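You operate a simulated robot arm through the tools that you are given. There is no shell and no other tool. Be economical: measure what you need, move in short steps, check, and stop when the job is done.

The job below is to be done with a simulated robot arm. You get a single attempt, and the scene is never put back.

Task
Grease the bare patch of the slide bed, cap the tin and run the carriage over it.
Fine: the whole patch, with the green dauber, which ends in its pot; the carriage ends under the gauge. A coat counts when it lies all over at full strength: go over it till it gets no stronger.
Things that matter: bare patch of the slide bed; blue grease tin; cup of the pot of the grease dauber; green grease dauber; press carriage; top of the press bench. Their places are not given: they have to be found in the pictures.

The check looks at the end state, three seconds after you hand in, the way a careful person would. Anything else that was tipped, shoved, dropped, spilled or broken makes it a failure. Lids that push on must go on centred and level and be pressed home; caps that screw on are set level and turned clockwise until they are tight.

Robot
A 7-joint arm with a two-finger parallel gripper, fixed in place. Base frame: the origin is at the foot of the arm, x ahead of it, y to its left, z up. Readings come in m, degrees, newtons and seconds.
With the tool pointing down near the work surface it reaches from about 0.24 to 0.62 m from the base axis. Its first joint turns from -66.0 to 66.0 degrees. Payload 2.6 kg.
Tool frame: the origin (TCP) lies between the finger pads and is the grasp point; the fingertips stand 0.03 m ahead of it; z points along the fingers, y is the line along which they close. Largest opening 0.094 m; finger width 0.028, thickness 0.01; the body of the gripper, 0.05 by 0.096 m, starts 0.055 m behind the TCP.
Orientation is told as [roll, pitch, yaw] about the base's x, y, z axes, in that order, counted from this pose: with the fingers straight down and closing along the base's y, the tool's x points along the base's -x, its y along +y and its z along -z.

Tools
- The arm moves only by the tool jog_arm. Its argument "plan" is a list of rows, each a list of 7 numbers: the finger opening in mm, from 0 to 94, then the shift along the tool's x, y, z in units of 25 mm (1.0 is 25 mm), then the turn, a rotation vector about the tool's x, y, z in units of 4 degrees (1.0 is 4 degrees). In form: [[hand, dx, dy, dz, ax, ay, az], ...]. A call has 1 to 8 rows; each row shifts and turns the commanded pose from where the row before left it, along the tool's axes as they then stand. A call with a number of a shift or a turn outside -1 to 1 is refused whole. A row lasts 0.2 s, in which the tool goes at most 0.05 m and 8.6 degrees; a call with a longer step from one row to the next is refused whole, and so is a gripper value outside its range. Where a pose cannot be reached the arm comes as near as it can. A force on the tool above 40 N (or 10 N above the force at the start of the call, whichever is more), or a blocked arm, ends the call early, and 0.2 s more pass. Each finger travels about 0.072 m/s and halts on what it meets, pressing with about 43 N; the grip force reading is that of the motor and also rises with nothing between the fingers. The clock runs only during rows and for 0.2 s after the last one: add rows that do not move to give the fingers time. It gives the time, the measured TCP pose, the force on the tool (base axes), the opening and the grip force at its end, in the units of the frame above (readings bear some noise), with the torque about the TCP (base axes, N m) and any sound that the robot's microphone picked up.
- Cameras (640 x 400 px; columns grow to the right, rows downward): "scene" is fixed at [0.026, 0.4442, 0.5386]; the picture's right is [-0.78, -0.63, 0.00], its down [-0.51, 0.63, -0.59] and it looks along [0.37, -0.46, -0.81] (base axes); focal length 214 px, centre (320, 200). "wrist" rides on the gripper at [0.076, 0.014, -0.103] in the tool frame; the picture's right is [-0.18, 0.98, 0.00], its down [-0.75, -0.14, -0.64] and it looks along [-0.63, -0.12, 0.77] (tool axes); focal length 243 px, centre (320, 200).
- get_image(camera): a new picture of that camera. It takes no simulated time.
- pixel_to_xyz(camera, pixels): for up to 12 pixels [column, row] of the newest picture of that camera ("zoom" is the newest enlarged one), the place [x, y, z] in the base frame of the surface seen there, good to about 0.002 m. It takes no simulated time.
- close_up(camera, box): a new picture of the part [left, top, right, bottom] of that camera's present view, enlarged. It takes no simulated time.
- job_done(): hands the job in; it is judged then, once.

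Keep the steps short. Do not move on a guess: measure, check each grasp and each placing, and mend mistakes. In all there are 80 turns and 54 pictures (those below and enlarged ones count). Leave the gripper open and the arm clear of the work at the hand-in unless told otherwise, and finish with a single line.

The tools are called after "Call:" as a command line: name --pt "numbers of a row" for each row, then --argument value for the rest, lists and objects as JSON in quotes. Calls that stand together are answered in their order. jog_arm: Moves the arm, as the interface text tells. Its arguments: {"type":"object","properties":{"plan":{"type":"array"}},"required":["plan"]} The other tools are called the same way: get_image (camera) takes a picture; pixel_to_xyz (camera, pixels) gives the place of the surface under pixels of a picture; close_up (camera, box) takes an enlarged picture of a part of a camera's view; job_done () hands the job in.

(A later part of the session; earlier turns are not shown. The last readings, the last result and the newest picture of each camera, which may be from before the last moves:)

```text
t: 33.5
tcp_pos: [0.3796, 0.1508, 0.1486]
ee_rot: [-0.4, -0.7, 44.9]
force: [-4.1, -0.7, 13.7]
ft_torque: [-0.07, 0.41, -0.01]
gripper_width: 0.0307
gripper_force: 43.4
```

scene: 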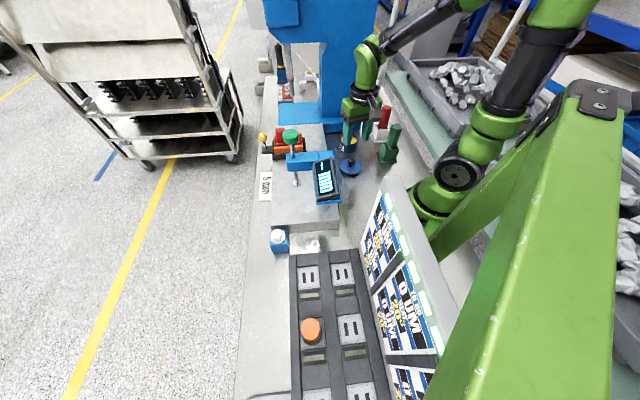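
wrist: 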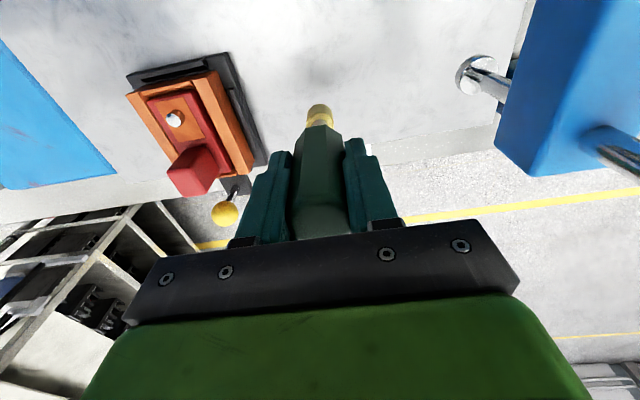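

Contact at 14 N. I'll make a short test stroke 20 mm towards the gauge and back.

Call:
jog_arm --pt "15 0 0.4 0 0 0 0" --pt "15 0 0.4 0 0 0 0" --pt "15 0 -0.4 0 0 0 0" --pt "15 0 -0.4 0 0 0 0" --pt "15 0 -0.4 0 0 0 0" --pt "15 0 -0.4 0 0 0 0" --pt "15 0 0 0 0 0 0"

Call:
close_up --camera "wrist" --box '[200, 0, 470, 168]'

```text
t: 34.9
tcp_pos: [0.3915, 0.1413, 0.1481]
ee_rot: [-0.2, -0.9, 44.9]
force: [-0.2, 0.4, 4.0]
ft_torque: [-0.05, 0.07, -0.04]
gripper_width: 0.0308
gripper_force: 42.9
stopped in row 6: the force on the tool passed its limit at 41 N (the readings are from after the stop); the commanded pose is now the measured one
```

```text
2.37 times, centred on (335, 84) of wrist
```

zoom: 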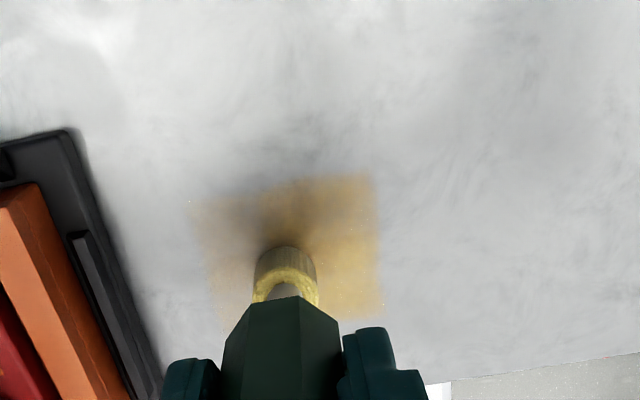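

The coat shows up on a sharp-edged rectangle, so I've found the patch. I'll measure its edges.

Call:
pixel_to_xyz --camera "zoom" --pixels '[[192, 202], [372, 174], [382, 300], [217, 300], [285, 185], [378, 240], [205, 250], [360, 318], [385, 318], [284, 260]]'

```text
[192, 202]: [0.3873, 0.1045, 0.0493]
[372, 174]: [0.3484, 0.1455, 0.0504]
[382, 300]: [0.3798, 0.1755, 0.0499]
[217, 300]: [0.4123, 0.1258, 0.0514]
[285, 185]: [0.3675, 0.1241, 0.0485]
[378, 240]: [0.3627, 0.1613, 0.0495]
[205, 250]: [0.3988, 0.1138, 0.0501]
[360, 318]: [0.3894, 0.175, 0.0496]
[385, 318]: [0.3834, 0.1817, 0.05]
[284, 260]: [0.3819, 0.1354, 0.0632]
```

In bed coordinates (s along, n across) the patch spans s 0.145–0.203 and n 0.346–0.398. The tip is at s=0.179, n=0.374. I'll raster the far half first at light pressure.

Call:
jog_arm --pt "15 0 -0.9 0 0 0 0" --pt "15 -0.48 0 0 0 0 0" --pt "15 0 1 0 0 0 0" --pt "15 0 1 0 0 0 0" --pt "15 -0.4 0 0 0 0 0" --pt "15 0 -1 0 0 0 0" --pt "15 0 -1 0 0 0 0" --pt "15 0 0 0 0 0 0"

```text
t: 36.7
tcp_pos: [0.4242, 0.1415, 0.1496]
ee_rot: [-0.2, -0.8, 45.0]
force: [-0.3, 0.0, -0.6]
ft_torque: [0.0, -0.01, 0.0]
gripper_width: 0.0308
gripper_force: 42.6
```

Contact was lost (z 0.1496, no force). I'll lower 1.5 mm and check.

Call:
jog_arm --pt "15 0 0 0.06 0 0 0" --pt "15 0 0.4 0 0 0 0" --pt "15 0 0 0 0 0 0"

Call:
close_up --camera "wrist" --box '[200, 0, 470, 168]'

```text
t: 37.5
tcp_pos: [0.4169, 0.147, 0.1477]
ee_rot: [-0.3, -1.0, 44.9]
force: [0.7, -0.8, 3.4]
ft_torque: [-0.1, -0.08, 0.02]
gripper_width: 0.031
gripper_force: 43.0
```

```text
2.37 times, centred on (335, 84) of wrist
```

zoom: 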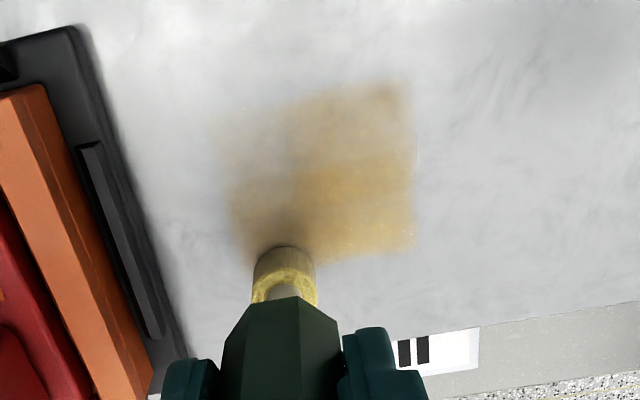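

The coat is patchy but the rectangle is clear. I'll continue the raster inward with the current contact.

Call:
jog_arm --pt "15 0 0.9 0.02 0 0 0" --pt "15 0 0.9 0 0 0 0" --pt "15 0.4 0 0 0 0 0" --pt "15 0 -1 0 0 0 0" --pt "15 0 -1 0 0 0 0" --pt "15 0.48 0 0 0 0 0" --pt "15 0 1 0 0 0 0" --pt "15 0 1 0 0 0 0"

Call:
jog_arm --pt "15 0.48 0 0.02 0 0 0" --pt "15 0 -1 0 0 0 0" --pt "15 0 -1 0 0 0 0" --pt "15 0.48 0 0 0 0 0" --pt "15 0 1 0 0 0 0" --pt "15 0 1 0 0 0 0" --pt "15 0 0 0 0 0 0"

```text
t: 39.4
tcp_pos: [0.3736, 0.1609, 0.1474]
ee_rot: [-0.6, -1.5, 45.0]
force: [-0.5, 0.7, 3.6]
ft_torque: [0.04, 0.09, 0.02]
gripper_width: 0.0307
gripper_force: 43.3
stopped in row 8: the force on the tool passed its limit at 41 N (the readings are from after the stop); the commanded pose is now the measured one
```

```text
t: 41.0
tcp_pos: [0.3575, 0.1445, 0.1475]
ee_rot: [-0.8, -1.6, 44.8]
force: [3.1, -3.7, 15.7]
ft_torque: [-0.41, -0.2, 0.02]
gripper_width: 0.0307
gripper_force: 43.6
```

Call:
jog_arm --pt "15 0.15 0.1 0 0 0 0" --pt "15 0 -1 0 0 0 0" --pt "15 0 -1 0 0 0 0" --pt "15 0 -0.1 0 0 0 0" --pt "15 0 0 -0.6 0 0 0" --pt "15 0 0 -0.6 -0.42 0.14 0" --pt "15 0.8 0 0 0 0 0" --pt "15 0 0 0 0 0 0"

Call:
close_up --camera "wrist" --box '[240, 50, 480, 200]'

```text
t: 42.8
tcp_pos: [0.3744, 0.0895, 0.1769]
ee_rot: [1.2, -0.7, 44.9]
force: [0.1, -0.2, -1.4]
ft_torque: [-0.01, -0.01, -0.01]
gripper_width: 0.0311
gripper_force: 42.8
```

```text
2.67 times, centred on (360, 125) of wrist
```

zoom: 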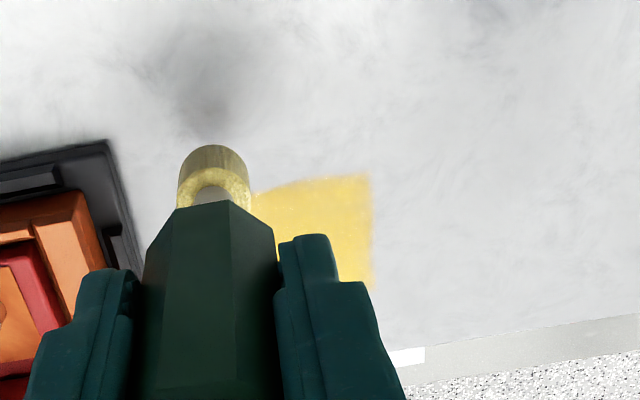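

The coat is turning full yellow. I'll rise and check the whole patch from the scene camera.

Call:
jog_arm --pt "15 0.9 0 -0.8 0.27 0.15 0" --pt "15 0.9 0 -0.8 0 0 0" --pt "15 0 0 -0.5 0 0 0" --pt "15 0 0 0 0 0 0"

Call:
get_image --camera "wrist"

```text
t: 43.8
tcp_pos: [0.3429, 0.0591, 0.2291]
ee_rot: [-0.1, -0.3, 44.8]
force: [0.7, -0.7, -0.2]
ft_torque: [0.04, -0.01, 0.03]
gripper_width: 0.031
gripper_force: 42.9
```

```text
13 pictures are left
```

wrist: 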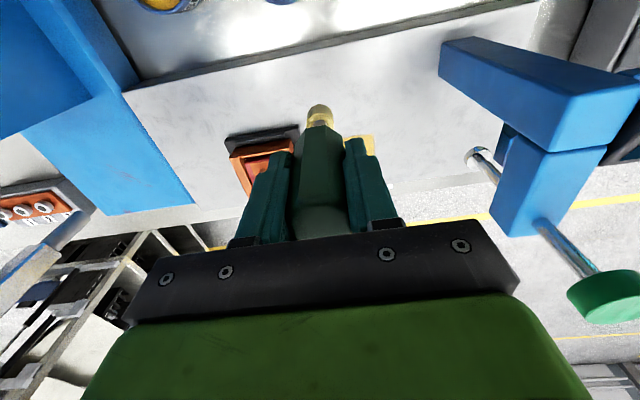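

The patch is hidden behind the fingers here. I'll reload the dauber at the tin, then do a second full pass.

Call:
jog_arm --pt "15 0.99 -0.99 0 0 0 0" --pt "15 0.99 -0.99 0 0 0 0" --pt "15 0.99 -0.99 0 0 0 0" --pt "15 0.99 -0.99 0 0 0 0" --pt "15 0.99 -0.99 0 0 0 0" --pt "15 0 0 1 0 0 0" --pt "15 0 0 1 0 0 0" --pt "15 0 0 0 0 0 0"

Call:
close_up --camera "scene" --box '[270, 100, 370, 200]'

```text
t: 45.6
tcp_pos: [0.3408, -0.1161, 0.1765]
ee_rot: [0.0, -0.2, 45.0]
force: [0.3, -0.4, -0.5]
ft_torque: [-0.01, 0.02, 0.0]
gripper_width: 0.0309
gripper_force: 43.2
```

```text
4.00 times, centred on (320, 150) of scene
```

zoom: 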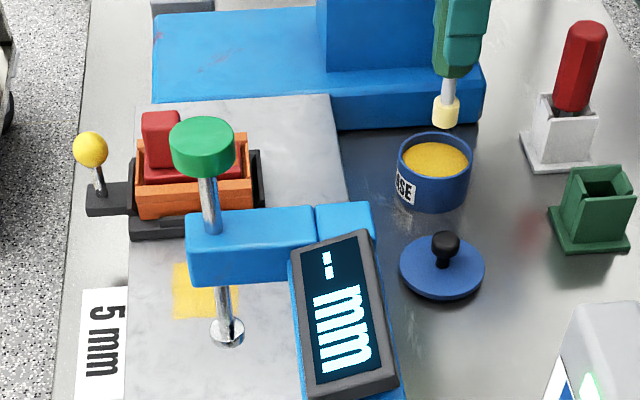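

The patch is yellow and still slightly uneven. I'll dip again.

Call:
jog_arm --pt "15 0 0 0.8 0 0 0" --pt "15 0 0 0.8 0 0 0" --pt "15 0 0 0.26 0 0 0" --pt "15 0 0 0.06 0 0 0" --pt "15 0 0 0 0 0 0"

```text
t: 46.8
tcp_pos: [0.3426, -0.1157, 0.1304]
ee_rot: [0.1, -0.3, 44.9]
force: [0.0, -0.1, -0.3]
ft_torque: [-0.02, 0.04, 0.05]
gripper_width: 0.0311
gripper_force: 42.7
```

Call:
jog_arm --pt "15 0 0 0.06 0 0 0" --pt "15 0 0 0 0 0 0" --pt "15 0 0 0 0 0 0"

```text
t: 47.6
tcp_pos: [0.3422, -0.116, 0.1283]
ee_rot: [0.0, -0.3, 44.9]
force: [0.0, 0.6, -0.9]
ft_torque: [0.01, -0.01, 0.01]
gripper_width: 0.0307
gripper_force: 43.3
```

Call:
jog_arm --pt "15 0 0 0.06 0 0 0" --pt "15 0 0 0.03 0 0 0" --pt "15 0 0 0 0 0 0"

```text
t: 48.4
tcp_pos: [0.3418, -0.117, 0.1285]
ee_rot: [-0.2, -0.4, 44.7]
force: [-9.4, 1.8, 30.6]
ft_torque: [0.26, 0.83, -0.02]
gripper_width: 0.0308
gripper_force: 43.4
```

Contact at 31 N. I'll lift, then return to the patch's near corner.

Call:
jog_arm --pt "15 0 0 -0.6 0 0 0" --pt "15 0 0 -1 0 0 0" --pt "15 0 0 -1 0 0 0" --pt "15 -0.965 0.887 -0.3 0 0 0" --pt "15 -0.965 0.887 0 0 0 0" --pt "15 -0.965 0.887 0 0 0 0" --pt "15 -0.965 0.887 0 0 0 0" --pt "15 -0.965 0.887 0 0 0 0"

Call:
jog_arm --pt "15 -0.965 0.887 0 0 0 0" --pt "15 -0.965 0.887 0 0 0 0" --pt "15 -0.965 0.887 0 0 0 0" --pt "15 0 0 0.9 0 0 0" --pt "15 0 0 0.9 0 0 0" --pt "15 0 0 0 0 0 0"

```text
t: 50.2
tcp_pos: [0.3486, 0.0483, 0.2005]
ee_rot: [0.0, -0.1, 44.9]
force: [-0.7, -0.5, 0.2]
ft_torque: [-0.02, 0.0, -0.03]
gripper_width: 0.0308
gripper_force: 42.6
```

```text
t: 51.6
tcp_pos: [0.3547, 0.1448, 0.1554]
ee_rot: [0.0, -0.3, 44.9]
force: [-0.3, -0.5, -0.2]
ft_torque: [0.01, -0.02, -0.03]
gripper_width: 0.0311
gripper_force: 43.1
```

Call:
jog_arm --pt "15 0 0 0.26 0 0 0" --pt "15 0 0 0.05 0 0 0" --pt "15 0 0 0 0 0 0"

```text
t: 52.4
tcp_pos: [0.3531, 0.1452, 0.1477]
ee_rot: [-0.2, -0.4, 44.8]
force: [-1.9, -1.4, 7.0]
ft_torque: [-0.09, 0.11, -0.01]
gripper_width: 0.0308
gripper_force: 43.3
```

Contact is 7 N at the patch corner. I'll do a full raster over s 0.150–0.200 with lines about 11 mm apart.

Call:
jog_arm --pt "15 0 -0.7 0 0 0 0" --pt "15 0 -0.7 0 0 0 0" --pt "15 0 -0.7 0 0 0 0" --pt "15 -0.44 0 0 0 0 0" --pt "15 0 0.7 0 0 0 0" --pt "15 0 0.7 0 0 0 0" --pt "15 0 0.7 0 0 0 0" --pt "15 -0.44 0 0 0 0 0"

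Call:
jog_arm --pt "15 0 -0.7 0 0 0 0" --pt "15 0 -0.7 0 0 0 0" --pt "15 0 -0.7 0 0 0 0" --pt "15 -0.44 0 0 0 0 0" --pt "15 0 0.7 0 0 0 0" --pt "15 0 0.7 0 0 0 0" --pt "15 0 0.7 0 0 0 0" --pt "15 -0.44 0 0 0 0 0"

```text
t: 54.2
tcp_pos: [0.3682, 0.1605, 0.1464]
ee_rot: [0.0, -0.2, 44.8]
force: [-4.0, -2.0, 10.8]
ft_torque: [-0.15, 0.21, -0.02]
gripper_width: 0.0309
gripper_force: 43.1
```

```text
t: 56.0
tcp_pos: [0.3837, 0.1751, 0.1473]
ee_rot: [0.0, -0.3, 44.8]
force: [-4.1, -4.1, 13.3]
ft_torque: [-0.24, 0.36, 0.03]
gripper_width: 0.0308
gripper_force: 42.9
```

Contact holds steady. I'll do the last line, then cross-strokes along the carriage-side end.

Call:
jog_arm --pt "15 0 -0.7 0 0 0 0" --pt "15 0 -0.7 0 0 0 0" --pt "15 0 -0.7 0 0 0 0" --pt "15 0.9 0 0 0 0 0" --pt "15 0.9 0 0 0 0 0" --pt "15 0 0.5 0 0 0 0" --pt "15 -0.9 0 0 0 0 0" --pt "15 -0.9 0 0 0 0 0"

Call:
jog_arm --pt "15 0 0.5 0 0 0 0" --pt "15 0.9 0 0 0 0 0" --pt "15 0.9 0 0 0 0 0" --pt "15 0 0.5 0 0 0 0" --pt "15 -0.9 0 0 0 0 0" --pt "15 -0.9 0 0 0 0 0" --pt "15 0 0.5 0 0 0 0" --pt "15 0.9 0 0 0 0 0"

Call:
jog_arm --pt "15 0.9 0 0 0 0 0" --pt "15 0 0 -0.5 0 0 0" --pt "15 0 0 -1 0 0 0" --pt "15 0.95 -0.3 -0.6 0 0 0" --pt "15 0.95 -0.3 0 0 0 0" --pt "15 0.95 -0.3 0 0 0 0" --pt "15 0.95 -0.95 0 0 0 0" --pt "15 0 0 0 0 0 0"

Call:
close_up --camera "scene" --box '[260, 140, 340, 200]'

```text
t: 57.8
tcp_pos: [0.4126, 0.1491, 0.1475]
ee_rot: [-0.1, -0.2, 44.9]
force: [-8.0, -7.8, 32.5]
ft_torque: [-0.53, 0.63, -0.03]
gripper_width: 0.0311
gripper_force: 43.3
```

```text
t: 59.6
tcp_pos: [0.3697, 0.1607, 0.1465]
ee_rot: [0.0, -0.2, 45.0]
force: [0.8, 1.5, 5.3]
ft_torque: [0.27, -0.12, 0.03]
gripper_width: 0.0309
gripper_force: 42.8
```

```text
t: 61.4
tcp_pos: [0.3196, 0.0426, 0.199]
ee_rot: [-0.2, -0.4, 45.0]
force: [-1.0, -0.5, -1.2]
ft_torque: [0.01, 0.01, 0.0]
gripper_width: 0.0309
gripper_force: 43.4
```

```text
6.67 times, centred on (300, 170) of scene
```

zoom: 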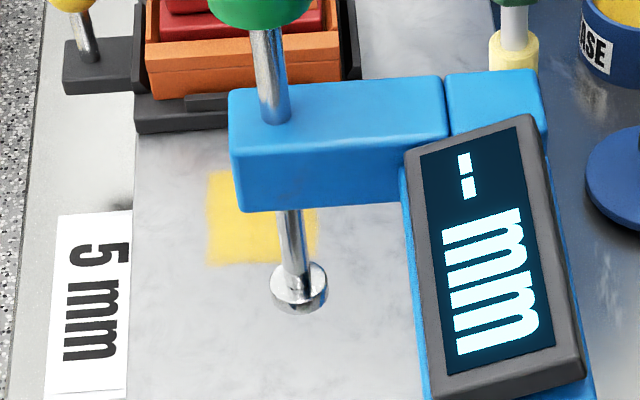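

The visible part looks even. I'll slide towards the tin side so the wrist camera can see the whole patch.

Call:
jog_arm --pt "15 0 -0.8 0 0 0 0" --pt "15 0 -0.8 0 0 0 0" --pt "15 0 -0.8 0 0 0 0" --pt "15 0 0 0 0 0 0"

Call:
close_up --camera "wrist" --box '[260, 60, 540, 235]'

```text
t: 62.4
tcp_pos: [0.3636, 0.001, 0.1996]
ee_rot: [0.0, -0.3, 44.9]
force: [0.0, -0.3, -0.4]
ft_torque: [-0.03, 0.03, -0.01]
gripper_width: 0.0311
gripper_force: 42.9
```

```text
2.29 times, centred on (400, 148) of wrist
```

zoom: 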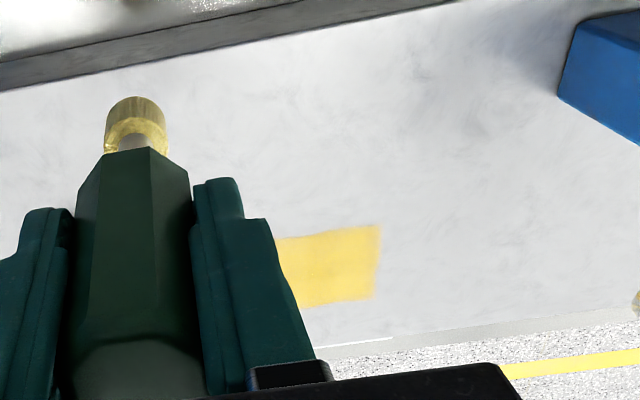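

The visible part is even, but the carriage-side third is hidden by a finger. I'll slide further and look.

Call:
jog_arm --pt "15 0 -0.9 0 0 0 0" --pt "15 0 -0.9 0 0 0 0" --pt "15 0 0 -1 0 0 0" --pt "15 0 0 0 0 0 0"

Call:
close_up --camera "wrist" --box '[360, 100, 500, 190]'

```text
t: 63.4
tcp_pos: [0.3924, -0.0319, 0.2254]
ee_rot: [0.0, -0.3, 45.0]
force: [-0.5, -0.2, -0.9]
ft_torque: [-0.03, 0.0, -0.01]
gripper_width: 0.0306
gripper_force: 43.7
```

```text
4.44 times, centred on (430, 145) of wrist
```

zoom: 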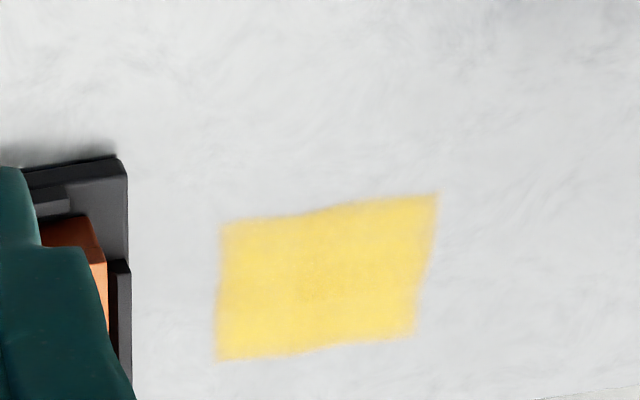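

It is nearly even, but the left and bottom edges look a touch amber (weaker). I'll measure the edges and do one more pass reaching a little past them.

Call:
pixel_to_xyz --camera "zoom" --pixels '[[222, 228], [434, 196], [413, 334], [218, 358]]'

Call:
jog_arm --pt "15 0.9 -0.4 0 0 0 0" --pt "15 0.9 -0.4 0 0 0 0" --pt "15 0.9 -0.4 0 0 0 0" --pt "15 0.9 -0.4 0 0 0 0" --pt "15 0 0 0 0 0 0"

```text
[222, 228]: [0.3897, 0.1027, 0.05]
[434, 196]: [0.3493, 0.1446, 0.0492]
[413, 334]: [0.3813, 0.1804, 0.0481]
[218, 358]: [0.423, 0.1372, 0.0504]
```

```text
t: 64.6
tcp_pos: [0.3575, -0.1242, 0.2248]
ee_rot: [0.0, -0.2, 44.9]
force: [-1.0, -0.2, -1.5]
ft_torque: [0.0, -0.01, 0.02]
gripper_width: 0.0307
gripper_force: 43.0
```

Call:
jog_arm --pt "15 0.21 0.67 0 0 0 0" --pt "15 0 0 1 0 0 0" --pt "15 0 0 1 0 0 0" --pt "15 0 0 1 0 0 0" --pt "15 0 0 0.7 0 0 0" --pt "15 0 0 0.16 0 0 0" --pt "15 0 0 0.08 0 0 0" --pt "15 0 0 0 0 0 0"

```text
t: 66.4
tcp_pos: [0.3441, -0.1175, 0.1257]
ee_rot: [-0.2, -0.3, 45.0]
force: [-6.5, -1.1, 19.5]
ft_torque: [-0.03, 0.47, 0.0]
gripper_width: 0.0306
gripper_force: 42.9
```

Dipped at 20 N. Lifting and returning to the patch corner.

Call:
jog_arm --pt "15 0 0 -0.7 0 0 0" --pt "15 0 0 -1 0 0 0" --pt "15 0 0 -1 0 0 0" --pt "15 -0.944 0.906 -0.3 0 0 0" --pt "15 -0.944 0.906 0 0 0 0" --pt "15 -0.944 0.906 0 0 0 0" --pt "15 -0.944 0.906 0 0 0 0" --pt "15 -0.944 0.906 0 0 0 0"

Call:
jog_arm --pt "15 -0.944 0.906 0 0 0 0" --pt "15 -0.944 0.906 0 0 0 0" --pt "15 -0.944 0.906 0 0 0 0" --pt "15 0 0 0.9 0 0 0" --pt "15 0 0 0.9 0 0 0" --pt "15 0 0 0.2 0 0 0" --pt "15 0 0 0 0 0 0"

```text
t: 68.2
tcp_pos: [0.346, 0.0491, 0.2007]
ee_rot: [-0.1, -0.3, 44.9]
force: [0.4, -0.4, -0.7]
ft_torque: [-0.01, -0.04, 0.02]
gripper_width: 0.0309
gripper_force: 42.6
```

```text
t: 69.8
tcp_pos: [0.347, 0.1468, 0.1506]
ee_rot: [0.0, -0.3, 44.9]
force: [-0.9, 0.1, -0.9]
ft_torque: [0.0, 0.05, -0.02]
gripper_width: 0.0309
gripper_force: 43.2
```

Call:
jog_arm --pt "15 0 0 0.12 0 0 0" --pt "15 0 0 0.03 0 0 0" --pt "15 0 0 0 0 0 0"

Call:
jog_arm --pt "15 0 -0.8 0 0 0 0" --pt "15 0 -0.8 0 0 0 0" --pt "15 0 -0.8 0 0 0 0" --pt "15 -0.48 0 0 0 0 0" --pt "15 0 0.8 0 0 0 0" --pt "15 0 0.8 0 0 0 0" --pt "15 0 0.8 0 0 0 0" --pt "15 -0.48 0 0 0 0 0"

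Call:
jog_arm --pt "15 0 -0.8 0 0 0 0" --pt "15 0 -0.8 0 0 0 0" --pt "15 0 -0.8 0 0 0 0" --pt "15 -0.48 0 0 0 0 0" --pt "15 0 0.8 0 0 0 0" --pt "15 0 0.8 0 0 0 0" --pt "15 0 0.8 0 0 0 0" --pt "15 -0.48 0 0 0 0 0"

```text
t: 70.6
tcp_pos: [0.3481, 0.1461, 0.146]
ee_rot: [0.0, -0.2, 44.9]
force: [0.1, 0.4, -0.6]
ft_torque: [-0.03, -0.02, 0.01]
gripper_width: 0.0311
gripper_force: 42.8
```

```text
t: 72.4
tcp_pos: [0.3646, 0.1636, 0.1468]
ee_rot: [0.0, -0.2, 44.9]
force: [-0.8, 0.0, -0.9]
ft_torque: [0.01, -0.01, 0.03]
gripper_width: 0.0311
gripper_force: 42.9
```

```text
t: 74.2
tcp_pos: [0.3829, 0.1806, 0.146]
ee_rot: [0.1, -0.2, 44.9]
force: [-0.2, -1.1, -0.8]
ft_torque: [0.01, 0.02, 0.03]
gripper_width: 0.0309
gripper_force: 42.6
```

No contact: the dauber slid up about 2 mm in the grip during the dip. I'll lower until I feel it, then raster from this corner.

Call:
jog_arm --pt "15 0 0 0.06 0 0 0" --pt "15 0 0 0.03 0 0 0" --pt "15 0 0 0 0 0 0"

```text
t: 75.0
tcp_pos: [0.3826, 0.1803, 0.1464]
ee_rot: [0.0, -0.4, 44.9]
force: [-5.3, -2.8, 20.4]
ft_torque: [-0.2, 0.39, 0.01]
gripper_width: 0.0307
gripper_force: 42.6
```

Call:
jog_arm --pt "15 0 -0.8 -0.01 0 0 0" --pt "15 0 -0.8 0 0 0 0" --pt "15 0 -0.8 0 0 0 0" --pt "15 0.48 0 0 0 0 0" --pt "15 0 0.8 0 0 0 0" --pt "15 0 0.8 0 0 0 0" --pt "15 0 0.8 0 0 0 0" --pt "15 0.48 0 0 0 0 0"

Call:
jog_arm --pt "15 0 -0.8 0 0 0 0" --pt "15 0 -0.8 0 0 0 0" --pt "15 0 -0.8 0 0 0 0" --pt "15 0.48 0 0 0 0 0" --pt "15 0 0.8 0 0 0 0" --pt "15 0 0.8 0 0 0 0" --pt "15 0 0.8 0 0 0 0" --pt "15 0.48 0 0 0 0 0"

Call:
jog_arm --pt "15 0 -0.8 0 0 0 0" --pt "15 0 -0.8 0 0 0 0" --pt "15 0 -0.8 0 0 0 0" --pt "15 -0.95 0 0 0 0 0" --pt "15 -0.95 0 0 0 0 0" --pt "15 0 0.5 0 0 0 0" --pt "15 0.95 0 0 0 0 0" --pt "15 0.95 0 0 0 0 0"

```text
t: 76.8
tcp_pos: [0.3639, 0.1656, 0.145]
ee_rot: [0.0, -0.4, 45.0]
force: [2.8, 5.4, 14.2]
ft_torque: [0.6, -0.37, 0.01]
gripper_width: 0.0307
gripper_force: 43.0
```

```text
t: 78.6
tcp_pos: [0.3485, 0.1483, 0.1462]
ee_rot: [0.0, -0.8, 44.9]
force: [4.7, 7.2, 22.4]
ft_torque: [0.82, -0.57, 0.02]
gripper_width: 0.0308
gripper_force: 42.9
```

```text
t: 80.4
tcp_pos: [0.3805, 0.1126, 0.145]
ee_rot: [0.0, -0.3, 44.9]
force: [1.6, 2.3, 5.8]
ft_torque: [0.24, -0.19, 0.02]
gripper_width: 0.0309
gripper_force: 42.9
```

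Contact was good throughout. I'll lift and look from the same viewpoint as before.

Call:
jog_arm --pt "15 0 0 -1 0 0 0" --pt "15 0.3 0 -1 0 0 0" --pt "15 0.9 0 -1 0 0 0" --pt "15 0.9 -0.9 -0.2 0 0 0" --pt "15 0.9 -0.9 0 0 0 0" --pt "15 0.75 -0.9 0 0 0 0" --pt "15 0 -0.9 0 0 0 0" --pt "15 0 -0.83 0 0 0 0"

Call:
close_up --camera "wrist" --box '[360, 100, 500, 190]'

```text
t: 82.2
tcp_pos: [0.3941, -0.035, 0.2248]
ee_rot: [0.0, -0.3, 45.1]
force: [-0.6, -0.3, -0.4]
ft_torque: [0.01, -0.01, 0.01]
gripper_width: 0.0308
gripper_force: 43.1
```

```text
4.44 times, centred on (430, 145) of wrist
```

zoom: 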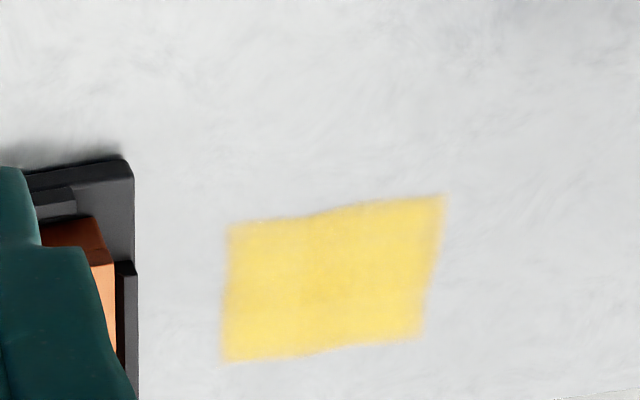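

The coat is unchanged from before this pass, so it's at full strength. Next I'll carry the dauber back to the pot, turning to yaw 0.

Call:
jog_arm --pt "15 0.747 0.153 0 0 0 1" --pt "15 0.756 0.101 0 0 0 1" --pt "15 0.762 0.048 0 0 0 1" --pt "15 0.763 -0.005 0 0 0 1" --pt "15 0.761 -0.058 0 0 0 1" --pt "15 0.755 -0.112 0 0 0 1" --pt "15 0.745 -0.164 0 0 0 1" --pt "15 0.732 -0.216 0 0 0 1"

Call:
jog_arm --pt "15 0.715 -0.266 0 0 0 1" --pt "15 0.695 -0.315 0 0 0 1" --pt "15 0.672 -0.363 0 0 0 1" --pt "15 0.6 -0.3 0 0 0 0.25" --pt "15 0 0 0 0 0 0"

```text
t: 84.0
tcp_pos: [0.265, -0.1179, 0.2232]
ee_rot: [0.2, -0.3, 12.8]
force: [0.0, -0.4, 0.0]
ft_torque: [-0.04, -0.02, 0.04]
gripper_width: 0.0309
gripper_force: 43.0
```

```text
t: 85.2
tcp_pos: [0.2023, -0.1558, 0.2234]
ee_rot: [0.2, -0.2, -0.1]
force: [-0.2, -0.1, 0.1]
ft_torque: [0.01, -0.02, -0.01]
gripper_width: 0.0312
gripper_force: 42.9
```

I'll fine-align to (0.2035, -0.162), lower to just above the pot rim, and look.

Call:
jog_arm --pt "15 -0.05 -0.25 0.8 0 0 0" --pt "15 0 0 0.8 0 0 0" --pt "15 0 0 0.7 0 0 0" --pt "15 0 0 0 0 0 0" --pt "15 0 0 0 0 0 0"

Call:
close_up --camera "scene" --box '[365, 110, 425, 170]'

```text
t: 86.4
tcp_pos: [0.2026, -0.161, 0.1659]
ee_rot: [0.2, -0.2, -0.2]
force: [-0.3, -0.3, -1.3]
ft_torque: [0.0, -0.02, -0.01]
gripper_width: 0.0309
gripper_force: 43.2
```

```text
6.67 times, centred on (395, 140) of scene
```

zoom: 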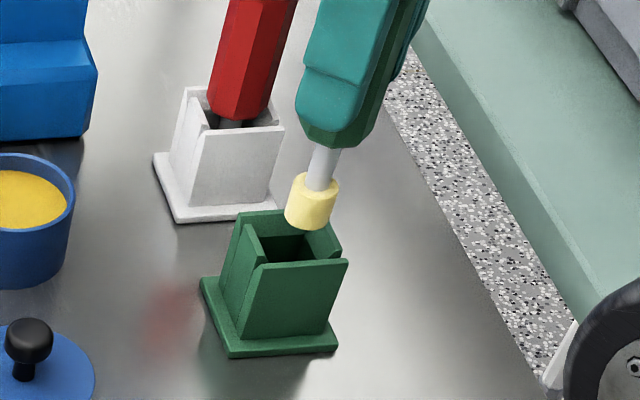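

Call:
pixel_to_xyz --camera "zoom" --pixels '[[238, 214], [325, 217], [345, 261], [263, 264], [285, 209], [305, 262], [312, 222], [291, 215], [334, 215], [285, 245], [240, 240], [335, 240]]'

```text
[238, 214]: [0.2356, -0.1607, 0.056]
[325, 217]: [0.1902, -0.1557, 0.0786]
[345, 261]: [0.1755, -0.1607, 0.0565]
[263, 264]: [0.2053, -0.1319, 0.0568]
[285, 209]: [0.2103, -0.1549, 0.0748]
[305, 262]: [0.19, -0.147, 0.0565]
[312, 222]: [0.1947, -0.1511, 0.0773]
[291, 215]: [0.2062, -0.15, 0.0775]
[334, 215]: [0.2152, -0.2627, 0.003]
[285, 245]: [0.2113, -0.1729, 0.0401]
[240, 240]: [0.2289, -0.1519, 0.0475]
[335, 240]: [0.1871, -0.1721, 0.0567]
```

The pot's centre is (0.2055, -0.161) and the tip is near (0.201, -0.158). I'll shift +3 mm in x and -1.5 mm in y, then lower into the pot.

Call:
jog_arm --pt "15 -0.12 -0.06 0 0 0 0" --pt "15 0 0 0.4 0 0 0" --pt "15 0 0 0.6 0 0 0" --pt "15 0 0 0.6 0 0 0" --pt "15 0 0 0.5 0 0 0" --pt "15 0 0 0.2 0 0 0" --pt "15 0 0 0 0 0 0"

```text
t: 88.0
tcp_pos: [0.207, -0.1621, 0.1078]
ee_rot: [0.2, -0.2, -0.1]
force: [0.0, -0.5, -1.6]
ft_torque: [0.0, -0.01, 0.04]
gripper_width: 0.0308
gripper_force: 43.2
```

It's going in freely. Now small steps down to the seat.

Call:
jog_arm --pt "15 0.05 0 0.1 0 0 0" --pt "15 0 0 0.06 0 0 0" --pt "15 0 0 0 0 0 0"

```text
t: 88.8
tcp_pos: [0.2062, -0.162, 0.1039]
ee_rot: [0.2, -0.2, -0.1]
force: [0.3, -0.9, -0.6]
ft_torque: [0.0, 0.01, 0.03]
gripper_width: 0.0309
gripper_force: 43.0
```

Call:
jog_arm --pt "15 0 0 0.06 0 0 0" --pt "15 0 0 0.04 0 0 0" --pt "15 0 0 0 0 0 0"

```text
t: 89.6
tcp_pos: [0.2065, -0.1623, 0.1018]
ee_rot: [0.2, -0.2, -0.1]
force: [-0.8, -0.4, -0.1]
ft_torque: [-0.02, 0.04, -0.01]
gripper_width: 0.0309
gripper_force: 42.9
```

Call:
jog_arm --pt "15 0 0 0.05 0 0 0" --pt "15 0 0 0.05 0 0 0" --pt "15 0 0 0 0 0 0"

```text
t: 90.5
tcp_pos: [0.2086, -0.1625, 0.1007]
ee_rot: [0.1, -0.5, -0.1]
force: [-2.1, 0.7, 8.8]
ft_torque: [0.05, 0.14, -0.01]
gripper_width: 0.031
gripper_force: 42.7
stopped in row 3: the force on the tool passed its limit at 40 N (the readings are from after the stop); the commanded pose is now the measured one
```

Seated on the pot floor. I'll open and rise straight up.

Call:
jog_arm --pt "30 0 0 -0.02 0 0 0" --pt "45 0 0 0 0 0 0" --pt "65 0 0 0 0 0 0" --pt "65 0 0 0 0 0 0" --pt "65 0 0 -1 0 0 0" --pt "65 0 0 -1 0 0 0" --pt "65 0 0 -1 0 0 0" --pt "65 0 0 -1 0 0 0"

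Call:
get_image --camera "wrist"

Call:
pixel_to_xyz --camera "wrist" --pixels '[[316, 125], [320, 125], [460, 100], [455, 110]]'

```text
t: 92.2
tcp_pos: [0.2071, -0.1629, 0.2024]
ee_rot: [0.1, -0.4, -0.1]
force: [-1.1, -0.4, -0.3]
ft_torque: [0.03, -0.01, -0.03]
gripper_width: 0.065
gripper_force: 0.1
```

```text
6 pictures are left
```

wrist: 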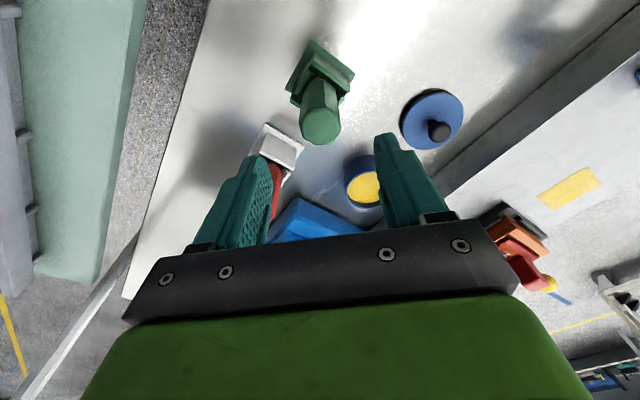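

```text
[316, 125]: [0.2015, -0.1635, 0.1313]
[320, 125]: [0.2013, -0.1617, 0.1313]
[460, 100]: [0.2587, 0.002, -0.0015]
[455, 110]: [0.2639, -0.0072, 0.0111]
```

The dauber stands upright in its pot. Now the lid: I'll measure its knob, rim and the tin rim.

Call:
pixel_to_xyz --camera "wrist" --pixels '[[438, 129], [438, 135], [430, 131], [447, 130], [430, 90], [403, 128], [461, 108], [432, 148], [363, 157], [347, 182], [362, 190], [350, 172]]'

```text
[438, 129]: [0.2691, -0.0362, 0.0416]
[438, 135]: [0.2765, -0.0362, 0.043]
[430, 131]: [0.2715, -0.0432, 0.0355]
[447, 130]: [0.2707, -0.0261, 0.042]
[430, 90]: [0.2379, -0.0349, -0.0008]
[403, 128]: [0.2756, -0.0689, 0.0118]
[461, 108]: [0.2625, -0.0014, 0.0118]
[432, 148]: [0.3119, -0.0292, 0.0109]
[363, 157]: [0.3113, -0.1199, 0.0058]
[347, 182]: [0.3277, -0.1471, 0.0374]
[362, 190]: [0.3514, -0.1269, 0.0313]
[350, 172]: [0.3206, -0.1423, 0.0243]
```

I estimate the lid centre at about (0.272, -0.033). I'll move above it and look again from straight on.

Call:
jog_arm --pt "65 -0.43 0.873 0 0 0 0" --pt "65 -0.43 0.873 0 0 0 0" --pt "65 -0.43 0.873 0 0 0 0" --pt "65 -0.43 0.873 0 0 0 0" --pt "65 -0.43 0.873 0 0 0 0" --pt "65 -0.43 0.873 0 0 0 0" --pt "65 0 0 1 0 0 0" --pt "65 0 0 1 0 0 0"

Call:
get_image --camera "wrist"

```text
t: 94.0
tcp_pos: [0.2703, -0.0314, 0.1519]
ee_rot: [0.1, -0.4, 0.0]
force: [0.2, 0.3, -0.1]
ft_torque: [-0.02, 0.05, 0.0]
gripper_width: 0.065
gripper_force: 0.0
```

```text
5 pictures are left
```

wrist: 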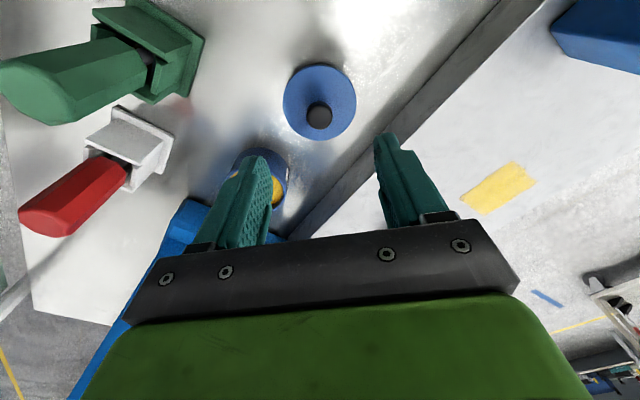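

Call:
pixel_to_xyz --camera "wrist" --pixels '[[319, 114], [308, 115], [330, 115], [319, 104], [319, 127], [285, 105], [355, 100], [319, 70], [319, 137], [275, 175], [275, 195], [288, 185]]'

```text
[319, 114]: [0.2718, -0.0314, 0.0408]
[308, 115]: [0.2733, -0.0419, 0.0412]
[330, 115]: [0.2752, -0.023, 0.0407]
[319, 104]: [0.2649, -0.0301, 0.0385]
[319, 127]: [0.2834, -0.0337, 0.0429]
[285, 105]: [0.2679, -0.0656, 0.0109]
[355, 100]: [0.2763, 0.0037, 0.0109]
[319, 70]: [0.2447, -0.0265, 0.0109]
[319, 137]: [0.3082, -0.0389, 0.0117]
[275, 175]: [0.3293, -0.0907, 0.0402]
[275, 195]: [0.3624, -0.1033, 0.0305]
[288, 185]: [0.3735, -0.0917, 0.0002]
```

The knob centre is (0.273, -0.032). I'll descend to TCP z≈0.0465 and grip.

Call:
jog_arm --pt "60 -0.11 -0.03 1 0 0 0" --pt "60 0 0 1 0 0 0" --pt "60 0 0 1 0 0 0" --pt "60 0 0 0.9 0 0 0" --pt "60 0 0 0.3 0 0 0" --pt "60 0 0 0 0 0 0"

Call:
jog_arm --pt "40 0 0 0 0 0 0" --pt "25 0 0 0 0 0 0" --pt "10 0 0 0 0 0 0" --pt "10 0 0 0 0 0 0" --pt "10 0 0 0 0 0 0"

```text
t: 95.5
tcp_pos: [0.2746, -0.0331, 0.0466]
ee_rot: [0.0, -0.4, -0.1]
force: [0.4, 0.1, -0.3]
ft_torque: [0.0, -0.01, -0.03]
gripper_width: 0.0601
gripper_force: 0.1
```

```text
t: 96.7
tcp_pos: [0.2754, -0.0337, 0.0466]
ee_rot: [0.1, -0.4, -0.1]
force: [-0.6, 0.0, -0.7]
ft_torque: [0.01, 0.01, 0.01]
gripper_width: 0.0219
gripper_force: 43.6
```

The lid is held (21.9 mm, no side load). I'll lift it and move to (0.345, -0.03) at height so the wrist camera can see the open tin beside it.

Call:
jog_arm --pt "10 0 0 -0.6 0 0 0" --pt "10 0 0 -1 0 0 0" --pt "10 0 0 -1 0 0 0" --pt "10 -0.7 0 -0.8 0 0 0" --pt "10 -0.7 0 0 0 0 0" --pt "10 -0.7 0 0 0 0 0" --pt "10 -0.7 0 0 0 0 0" --pt "10 0 0 0 0 0 0"

Call:
get_image --camera "wrist"

```text
t: 98.5
tcp_pos: [0.3464, -0.0327, 0.1328]
ee_rot: [0.0, -0.4, -0.2]
force: [-0.2, -0.2, -0.5]
ft_torque: [-0.03, 0.01, 0.02]
gripper_width: 0.0217
gripper_force: 43.3
```

```text
4 pictures are left
```

wrist: 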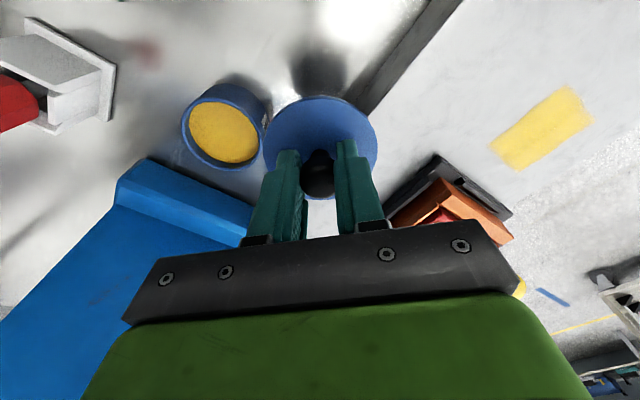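

Call:
pixel_to_xyz --camera "wrist" --pixels '[[185, 122], [206, 93], [250, 103], [264, 140], [240, 168], [200, 157], [224, 132], [191, 120], [258, 145], [268, 130], [374, 140], [320, 100]]'

```text
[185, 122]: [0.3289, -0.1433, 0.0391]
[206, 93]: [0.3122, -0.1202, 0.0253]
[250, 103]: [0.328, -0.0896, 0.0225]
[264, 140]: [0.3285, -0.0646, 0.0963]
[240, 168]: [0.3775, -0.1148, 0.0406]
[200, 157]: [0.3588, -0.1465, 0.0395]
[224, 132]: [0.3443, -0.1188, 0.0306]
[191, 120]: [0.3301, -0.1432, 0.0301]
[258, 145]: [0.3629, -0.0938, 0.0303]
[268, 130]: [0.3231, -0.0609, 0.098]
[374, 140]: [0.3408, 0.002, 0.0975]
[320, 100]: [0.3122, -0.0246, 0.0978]
```

The tin centre is (0.3455, -0.117), and the held lid is centred on the TCP within 1 mm. I'll move over the tin, level the tool and descend to just above the seat (seat ≈ z 0.082).

Call:
jog_arm --pt "10 0.01 -0.85 0 0 0.1 0" --pt "10 0.01 -0.85 0 0 0 0" --pt "10 0.01 -0.85 0 0 0 0" --pt "10 0.01 -0.82 0 0 0 0" --pt "10 0 0 0.7 0 0 0" --pt "10 0 0 0.7 0 0 0" --pt "10 0 0 0 0 0 0" --pt "10 0 0 0 0 0 0"

```text
t: 100.2
tcp_pos: [0.3455, -0.1171, 0.0982]
ee_rot: [0.1, 0.0, -0.1]
force: [0.0, 0.5, 0.3]
ft_torque: [0.02, 0.03, 0.02]
gripper_width: 0.0218
gripper_force: 42.9
5 turns are left
```

I have 5 turns left, so I'll bundle moves. I'll press the lid home, release it, press the knob top again with closed fingers, rise, and travel to the far side of the carriage's yellow ball handle. Then I'll look.

Call:
jog_arm --pt "10 0 0 0.4 0 0 0" --pt "10 0 0 0.2 0 0 0" --pt "10 0 0 0.08 0 0 0" --pt "10 0 0 0.08 0 0 0" --pt "10 0 0 0.08 0 0 0" --pt "10 0 0 0.08 0 0 0" --pt "10 0 0 0 0 0 0"

Call:
jog_arm --pt "10 0 0 0.08 0 0 0" --pt "10 0 0 0.08 0 0 0" --pt "10 0 0 0.08 0 0 0" --pt "10 0 0 0 0 0 0"

Call:
jog_arm --pt "30 0 0 -0.02 0 0 0" --pt "50 0 0 0 0 0 0" --pt "50 0 0 0 0 0 0" --pt "50 0 0 0 0 0 0"

Call:
jog_arm --pt "50 0 0 -0.8 0 0 0" --pt "50 0 0 -0.9 0 0 0" --pt "0 0 0 0 0 0 0" --pt "0 0 0 0 0 0 0" --pt "0 0 0 0 0 0 0" --pt "0 0 0 0 0 0 0"

Call:
jog_arm --pt "0 0 0 0.4 0 0 0" --pt "0 0 0 0.15 0 0 0" --pt "0 0 0 0.08 0 0 0" --pt "0 0 0 0.08 0 0 0" --pt "0 0 0 0.08 0 0 0" --pt "0 0 0 0.08 0 0 0" --pt "0 0 0 0.08 0 0 0" --pt "0 0 0 0 0 0 0"

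Call:
jog_arm --pt "0 0 0 0.1 0 0 0" --pt "0 0 0 0.1 0 0 0" --pt "0 0 0 0 0 0 0"

Call:
jog_arm --pt "0 0 0 -0.5 0 0 0" --pt "0 0 0 -1 0 0 0" --pt "0 0 0 -1 0 0 0" --pt "0 0 0 -1 0 0 0" --pt "0 0 0 -0.5 0 0 0" --pt "0 0 0 0 0 0 0"

Call:
jog_arm --pt "0 -0.1 0.8 0 0 0 1" --pt "0 -0.044 0.805 0 0 0 1" --pt "0 0.012 0.806 0 0 0 1" --pt "0 0.0685 0.803 0 0 0 1" --pt "0 0.124 0.797 0 0 0 1" --pt "0 0.18 0.786 0 0 0 1" --pt "0 0.234 0.772 0 0 0 1" --pt "0 0.287 0.753 0 0 0 1"

Call:
jog_arm --pt "0 -0.616 0.668 0 0 0 1" --pt "0 -0.568 0.709 0 0 0 1" --pt "0 -0.517 0.747 0 0 0 1" --pt "0 -0.463 0.781 0 0 0 0.25" --pt "0 -0.45 0.789 0 0 0 0" --pt "0 -0.45 0.789 0 0 0 0" --pt "0 -0.45 0.789 0 0 0 0" --pt "0 -0.45 0.789 0 0 0 0"

Call:
close_up --camera "scene" --box '[250, 90, 410, 190]'

Call:
pixel_to_xyz --camera "scene" --pixels '[[264, 137], [262, 136], [266, 139], [265, 147], [291, 134]]'

```text
t: 101.3
tcp_pos: [0.3454, -0.1186, 0.0803]
ee_rot: [0.0, -0.2, -0.3]
force: [-3.5, 0.7, 4.5]
ft_torque: [-0.02, -0.09, 0.03]
gripper_width: 0.0217
gripper_force: 42.7
heard: snap
stopped in row 5: the force on the tool passed its limit at 47 N (the readings are from after the stop); the commanded pose is now the measured one
```

```text
t: 101.8
tcp_pos: [0.3451, -0.1202, 0.0801]
ee_rot: [0.1, -0.4, -0.6]
force: [-3.3, 1.7, 4.9]
ft_torque: [-0.02, 0.01, 0.07]
gripper_width: 0.0216
gripper_force: 43.2
stopped in row 2: the force on the tool passed its limit at 48 N (the readings are from after the stop); the commanded pose is now the measured one
```

```text
t: 102.8
tcp_pos: [0.3459, -0.1194, 0.0818]
ee_rot: [0.0, -0.3, -0.6]
force: [-0.4, -0.7, -0.6]
ft_torque: [0.01, 0.03, 0.02]
gripper_width: 0.0496
gripper_force: 0.1
```

```text
t: 104.2
tcp_pos: [0.3451, -0.1182, 0.1213]
ee_rot: [-0.1, -0.3, -0.5]
force: [-0.1, -0.1, 0.2]
ft_torque: [-0.02, -0.02, 0.01]
gripper_width: 0.0
gripper_force: 33.0
```

```text
t: 105.5
tcp_pos: [0.3455, -0.12, 0.1059]
ee_rot: [0.2, -0.4, -0.6]
force: [-2.6, 1.2, 9.3]
ft_torque: [0.04, 0.09, 0.05]
gripper_width: 0.0004
gripper_force: 33.2
stopped in row 6: the force on the tool passed its limit at 46 N (the readings are from after the stop); the commanded pose is now the measured one
```

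```text
t: 106.0
tcp_pos: [0.3449, -0.1188, 0.1063]
ee_rot: [0.1, -0.5, -0.7]
force: [-3.8, 1.6, 7.9]
ft_torque: [0.02, 0.11, 0.05]
gripper_width: 0.0002
gripper_force: 32.9
stopped in row 2: the force on the tool passed its limit at 48 N (the readings are from after the stop); the commanded pose is now the measured one
```

```text
t: 107.3
tcp_pos: [0.3439, -0.1197, 0.2065]
ee_rot: [0.1, -0.4, -0.8]
force: [0.0, 0.0, -0.2]
ft_torque: [0.03, 0.02, 0.0]
gripper_width: 0.0
gripper_force: 32.9
```

```text
t: 109.2
tcp_pos: [0.366, 0.0406, 0.2063]
ee_rot: [0.3, -0.5, -32.7]
force: [-1.0, 0.4, 0.5]
ft_torque: [0.01, 0.0, -0.01]
gripper_width: 0.0
gripper_force: 33.4
```

```text
t: 111.0
tcp_pos: [0.5415, 0.0865, 0.2079]
ee_rot: [0.3, -0.2, -45.8]
force: [0.1, 0.9, -0.3]
ft_torque: [0.02, -0.03, -0.02]
gripper_width: 0.0
gripper_force: 33.1
```

```text
4.00 times, centred on (330, 140) of scene
```

zoom: 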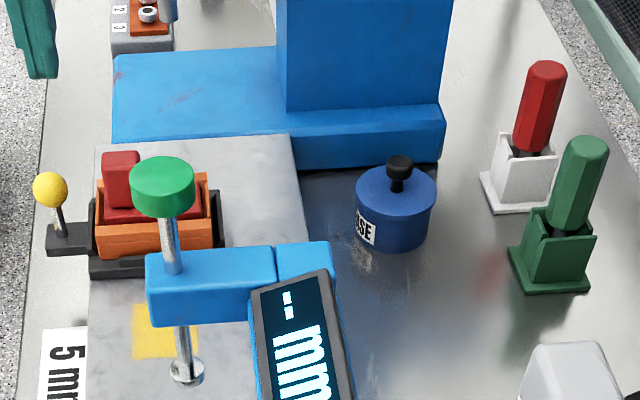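

```text
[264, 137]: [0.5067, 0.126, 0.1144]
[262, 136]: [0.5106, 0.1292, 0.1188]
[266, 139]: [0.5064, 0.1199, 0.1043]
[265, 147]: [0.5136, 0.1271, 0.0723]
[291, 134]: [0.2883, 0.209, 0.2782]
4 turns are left
```

The lid snapped on level and the dauber stands in its pot. The ball handle is at about s=0.276, n=0.450. I'll shift 6 mm outward, lower the closed fingers behind the ball to z≈0.105, and push it along the bed axis to just short of the gauge, slowing at the end.

Call:
jog_arm --pt "0 0 0.24 0.5 0 0 0" --pt "0 0 0 1 0 0 0" --pt "0 0 0 1 0 0 0" --pt "0 0 0 1 0 0 0" --pt "0 0 0 0.6 0 0 0" --pt "0 0 0 0 0 0 0"

Call:
jog_arm --pt "0 0.4 0 0 0 0 0" --pt "0 0.4 0 0 0 0 0" --pt "0 0.6 0 0 0 0 0" --pt "0 0.7 0 0 0 0 0" --pt "0 0.7 0 0 0 0 0" --pt "0 0.7 0 0 0 0 0" --pt "0 0.7 0 0 0 0 0" --pt "0 0.7 0 0 0 0 0"

Call:
jog_arm --pt "0 0.7 0 0 0 0 0" --pt "0 0.7 0 0 0 0 0" --pt "0 0.7 0 0 0 0 0" --pt "0 0.6 0 0 0 0 0" --pt "0 0.5 0 0 0 0 0" --pt "0 0.4 0 0 0 0 0" --pt "0 0.3 0 0 0 0 0" --pt "0 0.2 0 0 0 0 0"

Call:
jog_arm --pt "0 0.2 0 0 0 0 0" --pt "0 0.1 0 0 0 0 0" --pt "0 0 0 0 0 0 0"

Call:
close_up --camera "scene" --box '[240, 120, 360, 220]'

Call:
pixel_to_xyz --camera "scene" --pixels '[[260, 188], [258, 191], [262, 194], [256, 186], [264, 190], [280, 190], [285, 195], [290, 185], [300, 190], [297, 183], [305, 200], [290, 205]]'

```text
t: 112.3
tcp_pos: [0.5466, 0.091, 0.1055]
ee_rot: [0.4, -0.3, -45.7]
force: [-0.3, 0.3, 0.5]
ft_torque: [0.01, 0.02, 0.03]
gripper_width: 0.0
gripper_force: 33.2
```

```text
t: 114.2
tcp_pos: [0.4618, 0.1803, 0.1056]
ee_rot: [0.3, -0.1, -45.7]
force: [0.3, -0.4, 1.1]
ft_torque: [0.02, -0.01, 0.0]
gripper_width: 0.0
gripper_force: 32.9
```

```text
t: 116.0
tcp_pos: [0.3892, 0.2517, 0.1056]
ee_rot: [0.5, -0.3, -45.7]
force: [-0.4, -0.4, -0.1]
ft_torque: [0.02, 0.0, 0.0]
gripper_width: 0.0
gripper_force: 33.2
```

```text
t: 116.8
tcp_pos: [0.3833, 0.2567, 0.1047]
ee_rot: [0.5, -0.3, -45.7]
force: [0.6, 0.2, -0.9]
ft_torque: [-0.01, -0.01, 0.0]
gripper_width: 0.0
gripper_force: 33.0
```

```text
4.00 times, centred on (300, 170) of scene
```

zoom: 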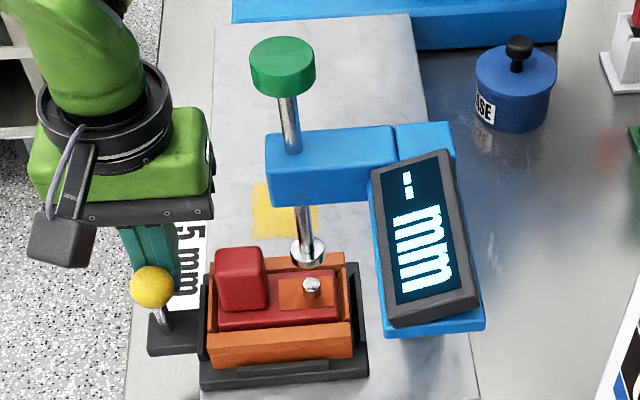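

```text
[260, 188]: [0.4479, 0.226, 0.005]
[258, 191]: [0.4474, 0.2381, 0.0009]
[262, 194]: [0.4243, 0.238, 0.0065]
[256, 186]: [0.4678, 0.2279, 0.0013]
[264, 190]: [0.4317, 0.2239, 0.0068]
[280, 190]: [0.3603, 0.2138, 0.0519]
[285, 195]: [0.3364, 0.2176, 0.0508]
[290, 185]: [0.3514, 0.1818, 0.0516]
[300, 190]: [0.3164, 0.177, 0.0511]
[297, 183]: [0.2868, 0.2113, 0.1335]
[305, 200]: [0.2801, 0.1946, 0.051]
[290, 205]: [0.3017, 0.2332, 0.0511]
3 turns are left
```

The fingers pushed the carriage cleanly and its nut is almost under the spindle foot. I'll measure the offset precisely in this enlarged picture.

Call:
pixel_to_xyz --camera "zoom" --pixels '[[311, 281], [311, 292], [307, 255], [300, 246], [202, 382], [367, 370], [356, 264], [153, 287], [213, 352], [350, 342], [343, 256], [240, 255]]'

```text
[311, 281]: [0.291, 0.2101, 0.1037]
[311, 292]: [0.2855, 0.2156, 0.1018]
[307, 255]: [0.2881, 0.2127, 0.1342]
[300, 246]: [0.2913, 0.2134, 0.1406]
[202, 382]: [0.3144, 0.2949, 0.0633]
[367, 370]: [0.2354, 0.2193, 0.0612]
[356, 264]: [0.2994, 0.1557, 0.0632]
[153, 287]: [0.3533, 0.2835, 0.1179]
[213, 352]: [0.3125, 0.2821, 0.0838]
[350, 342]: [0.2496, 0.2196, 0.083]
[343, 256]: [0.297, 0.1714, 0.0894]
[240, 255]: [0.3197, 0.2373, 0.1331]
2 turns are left
```

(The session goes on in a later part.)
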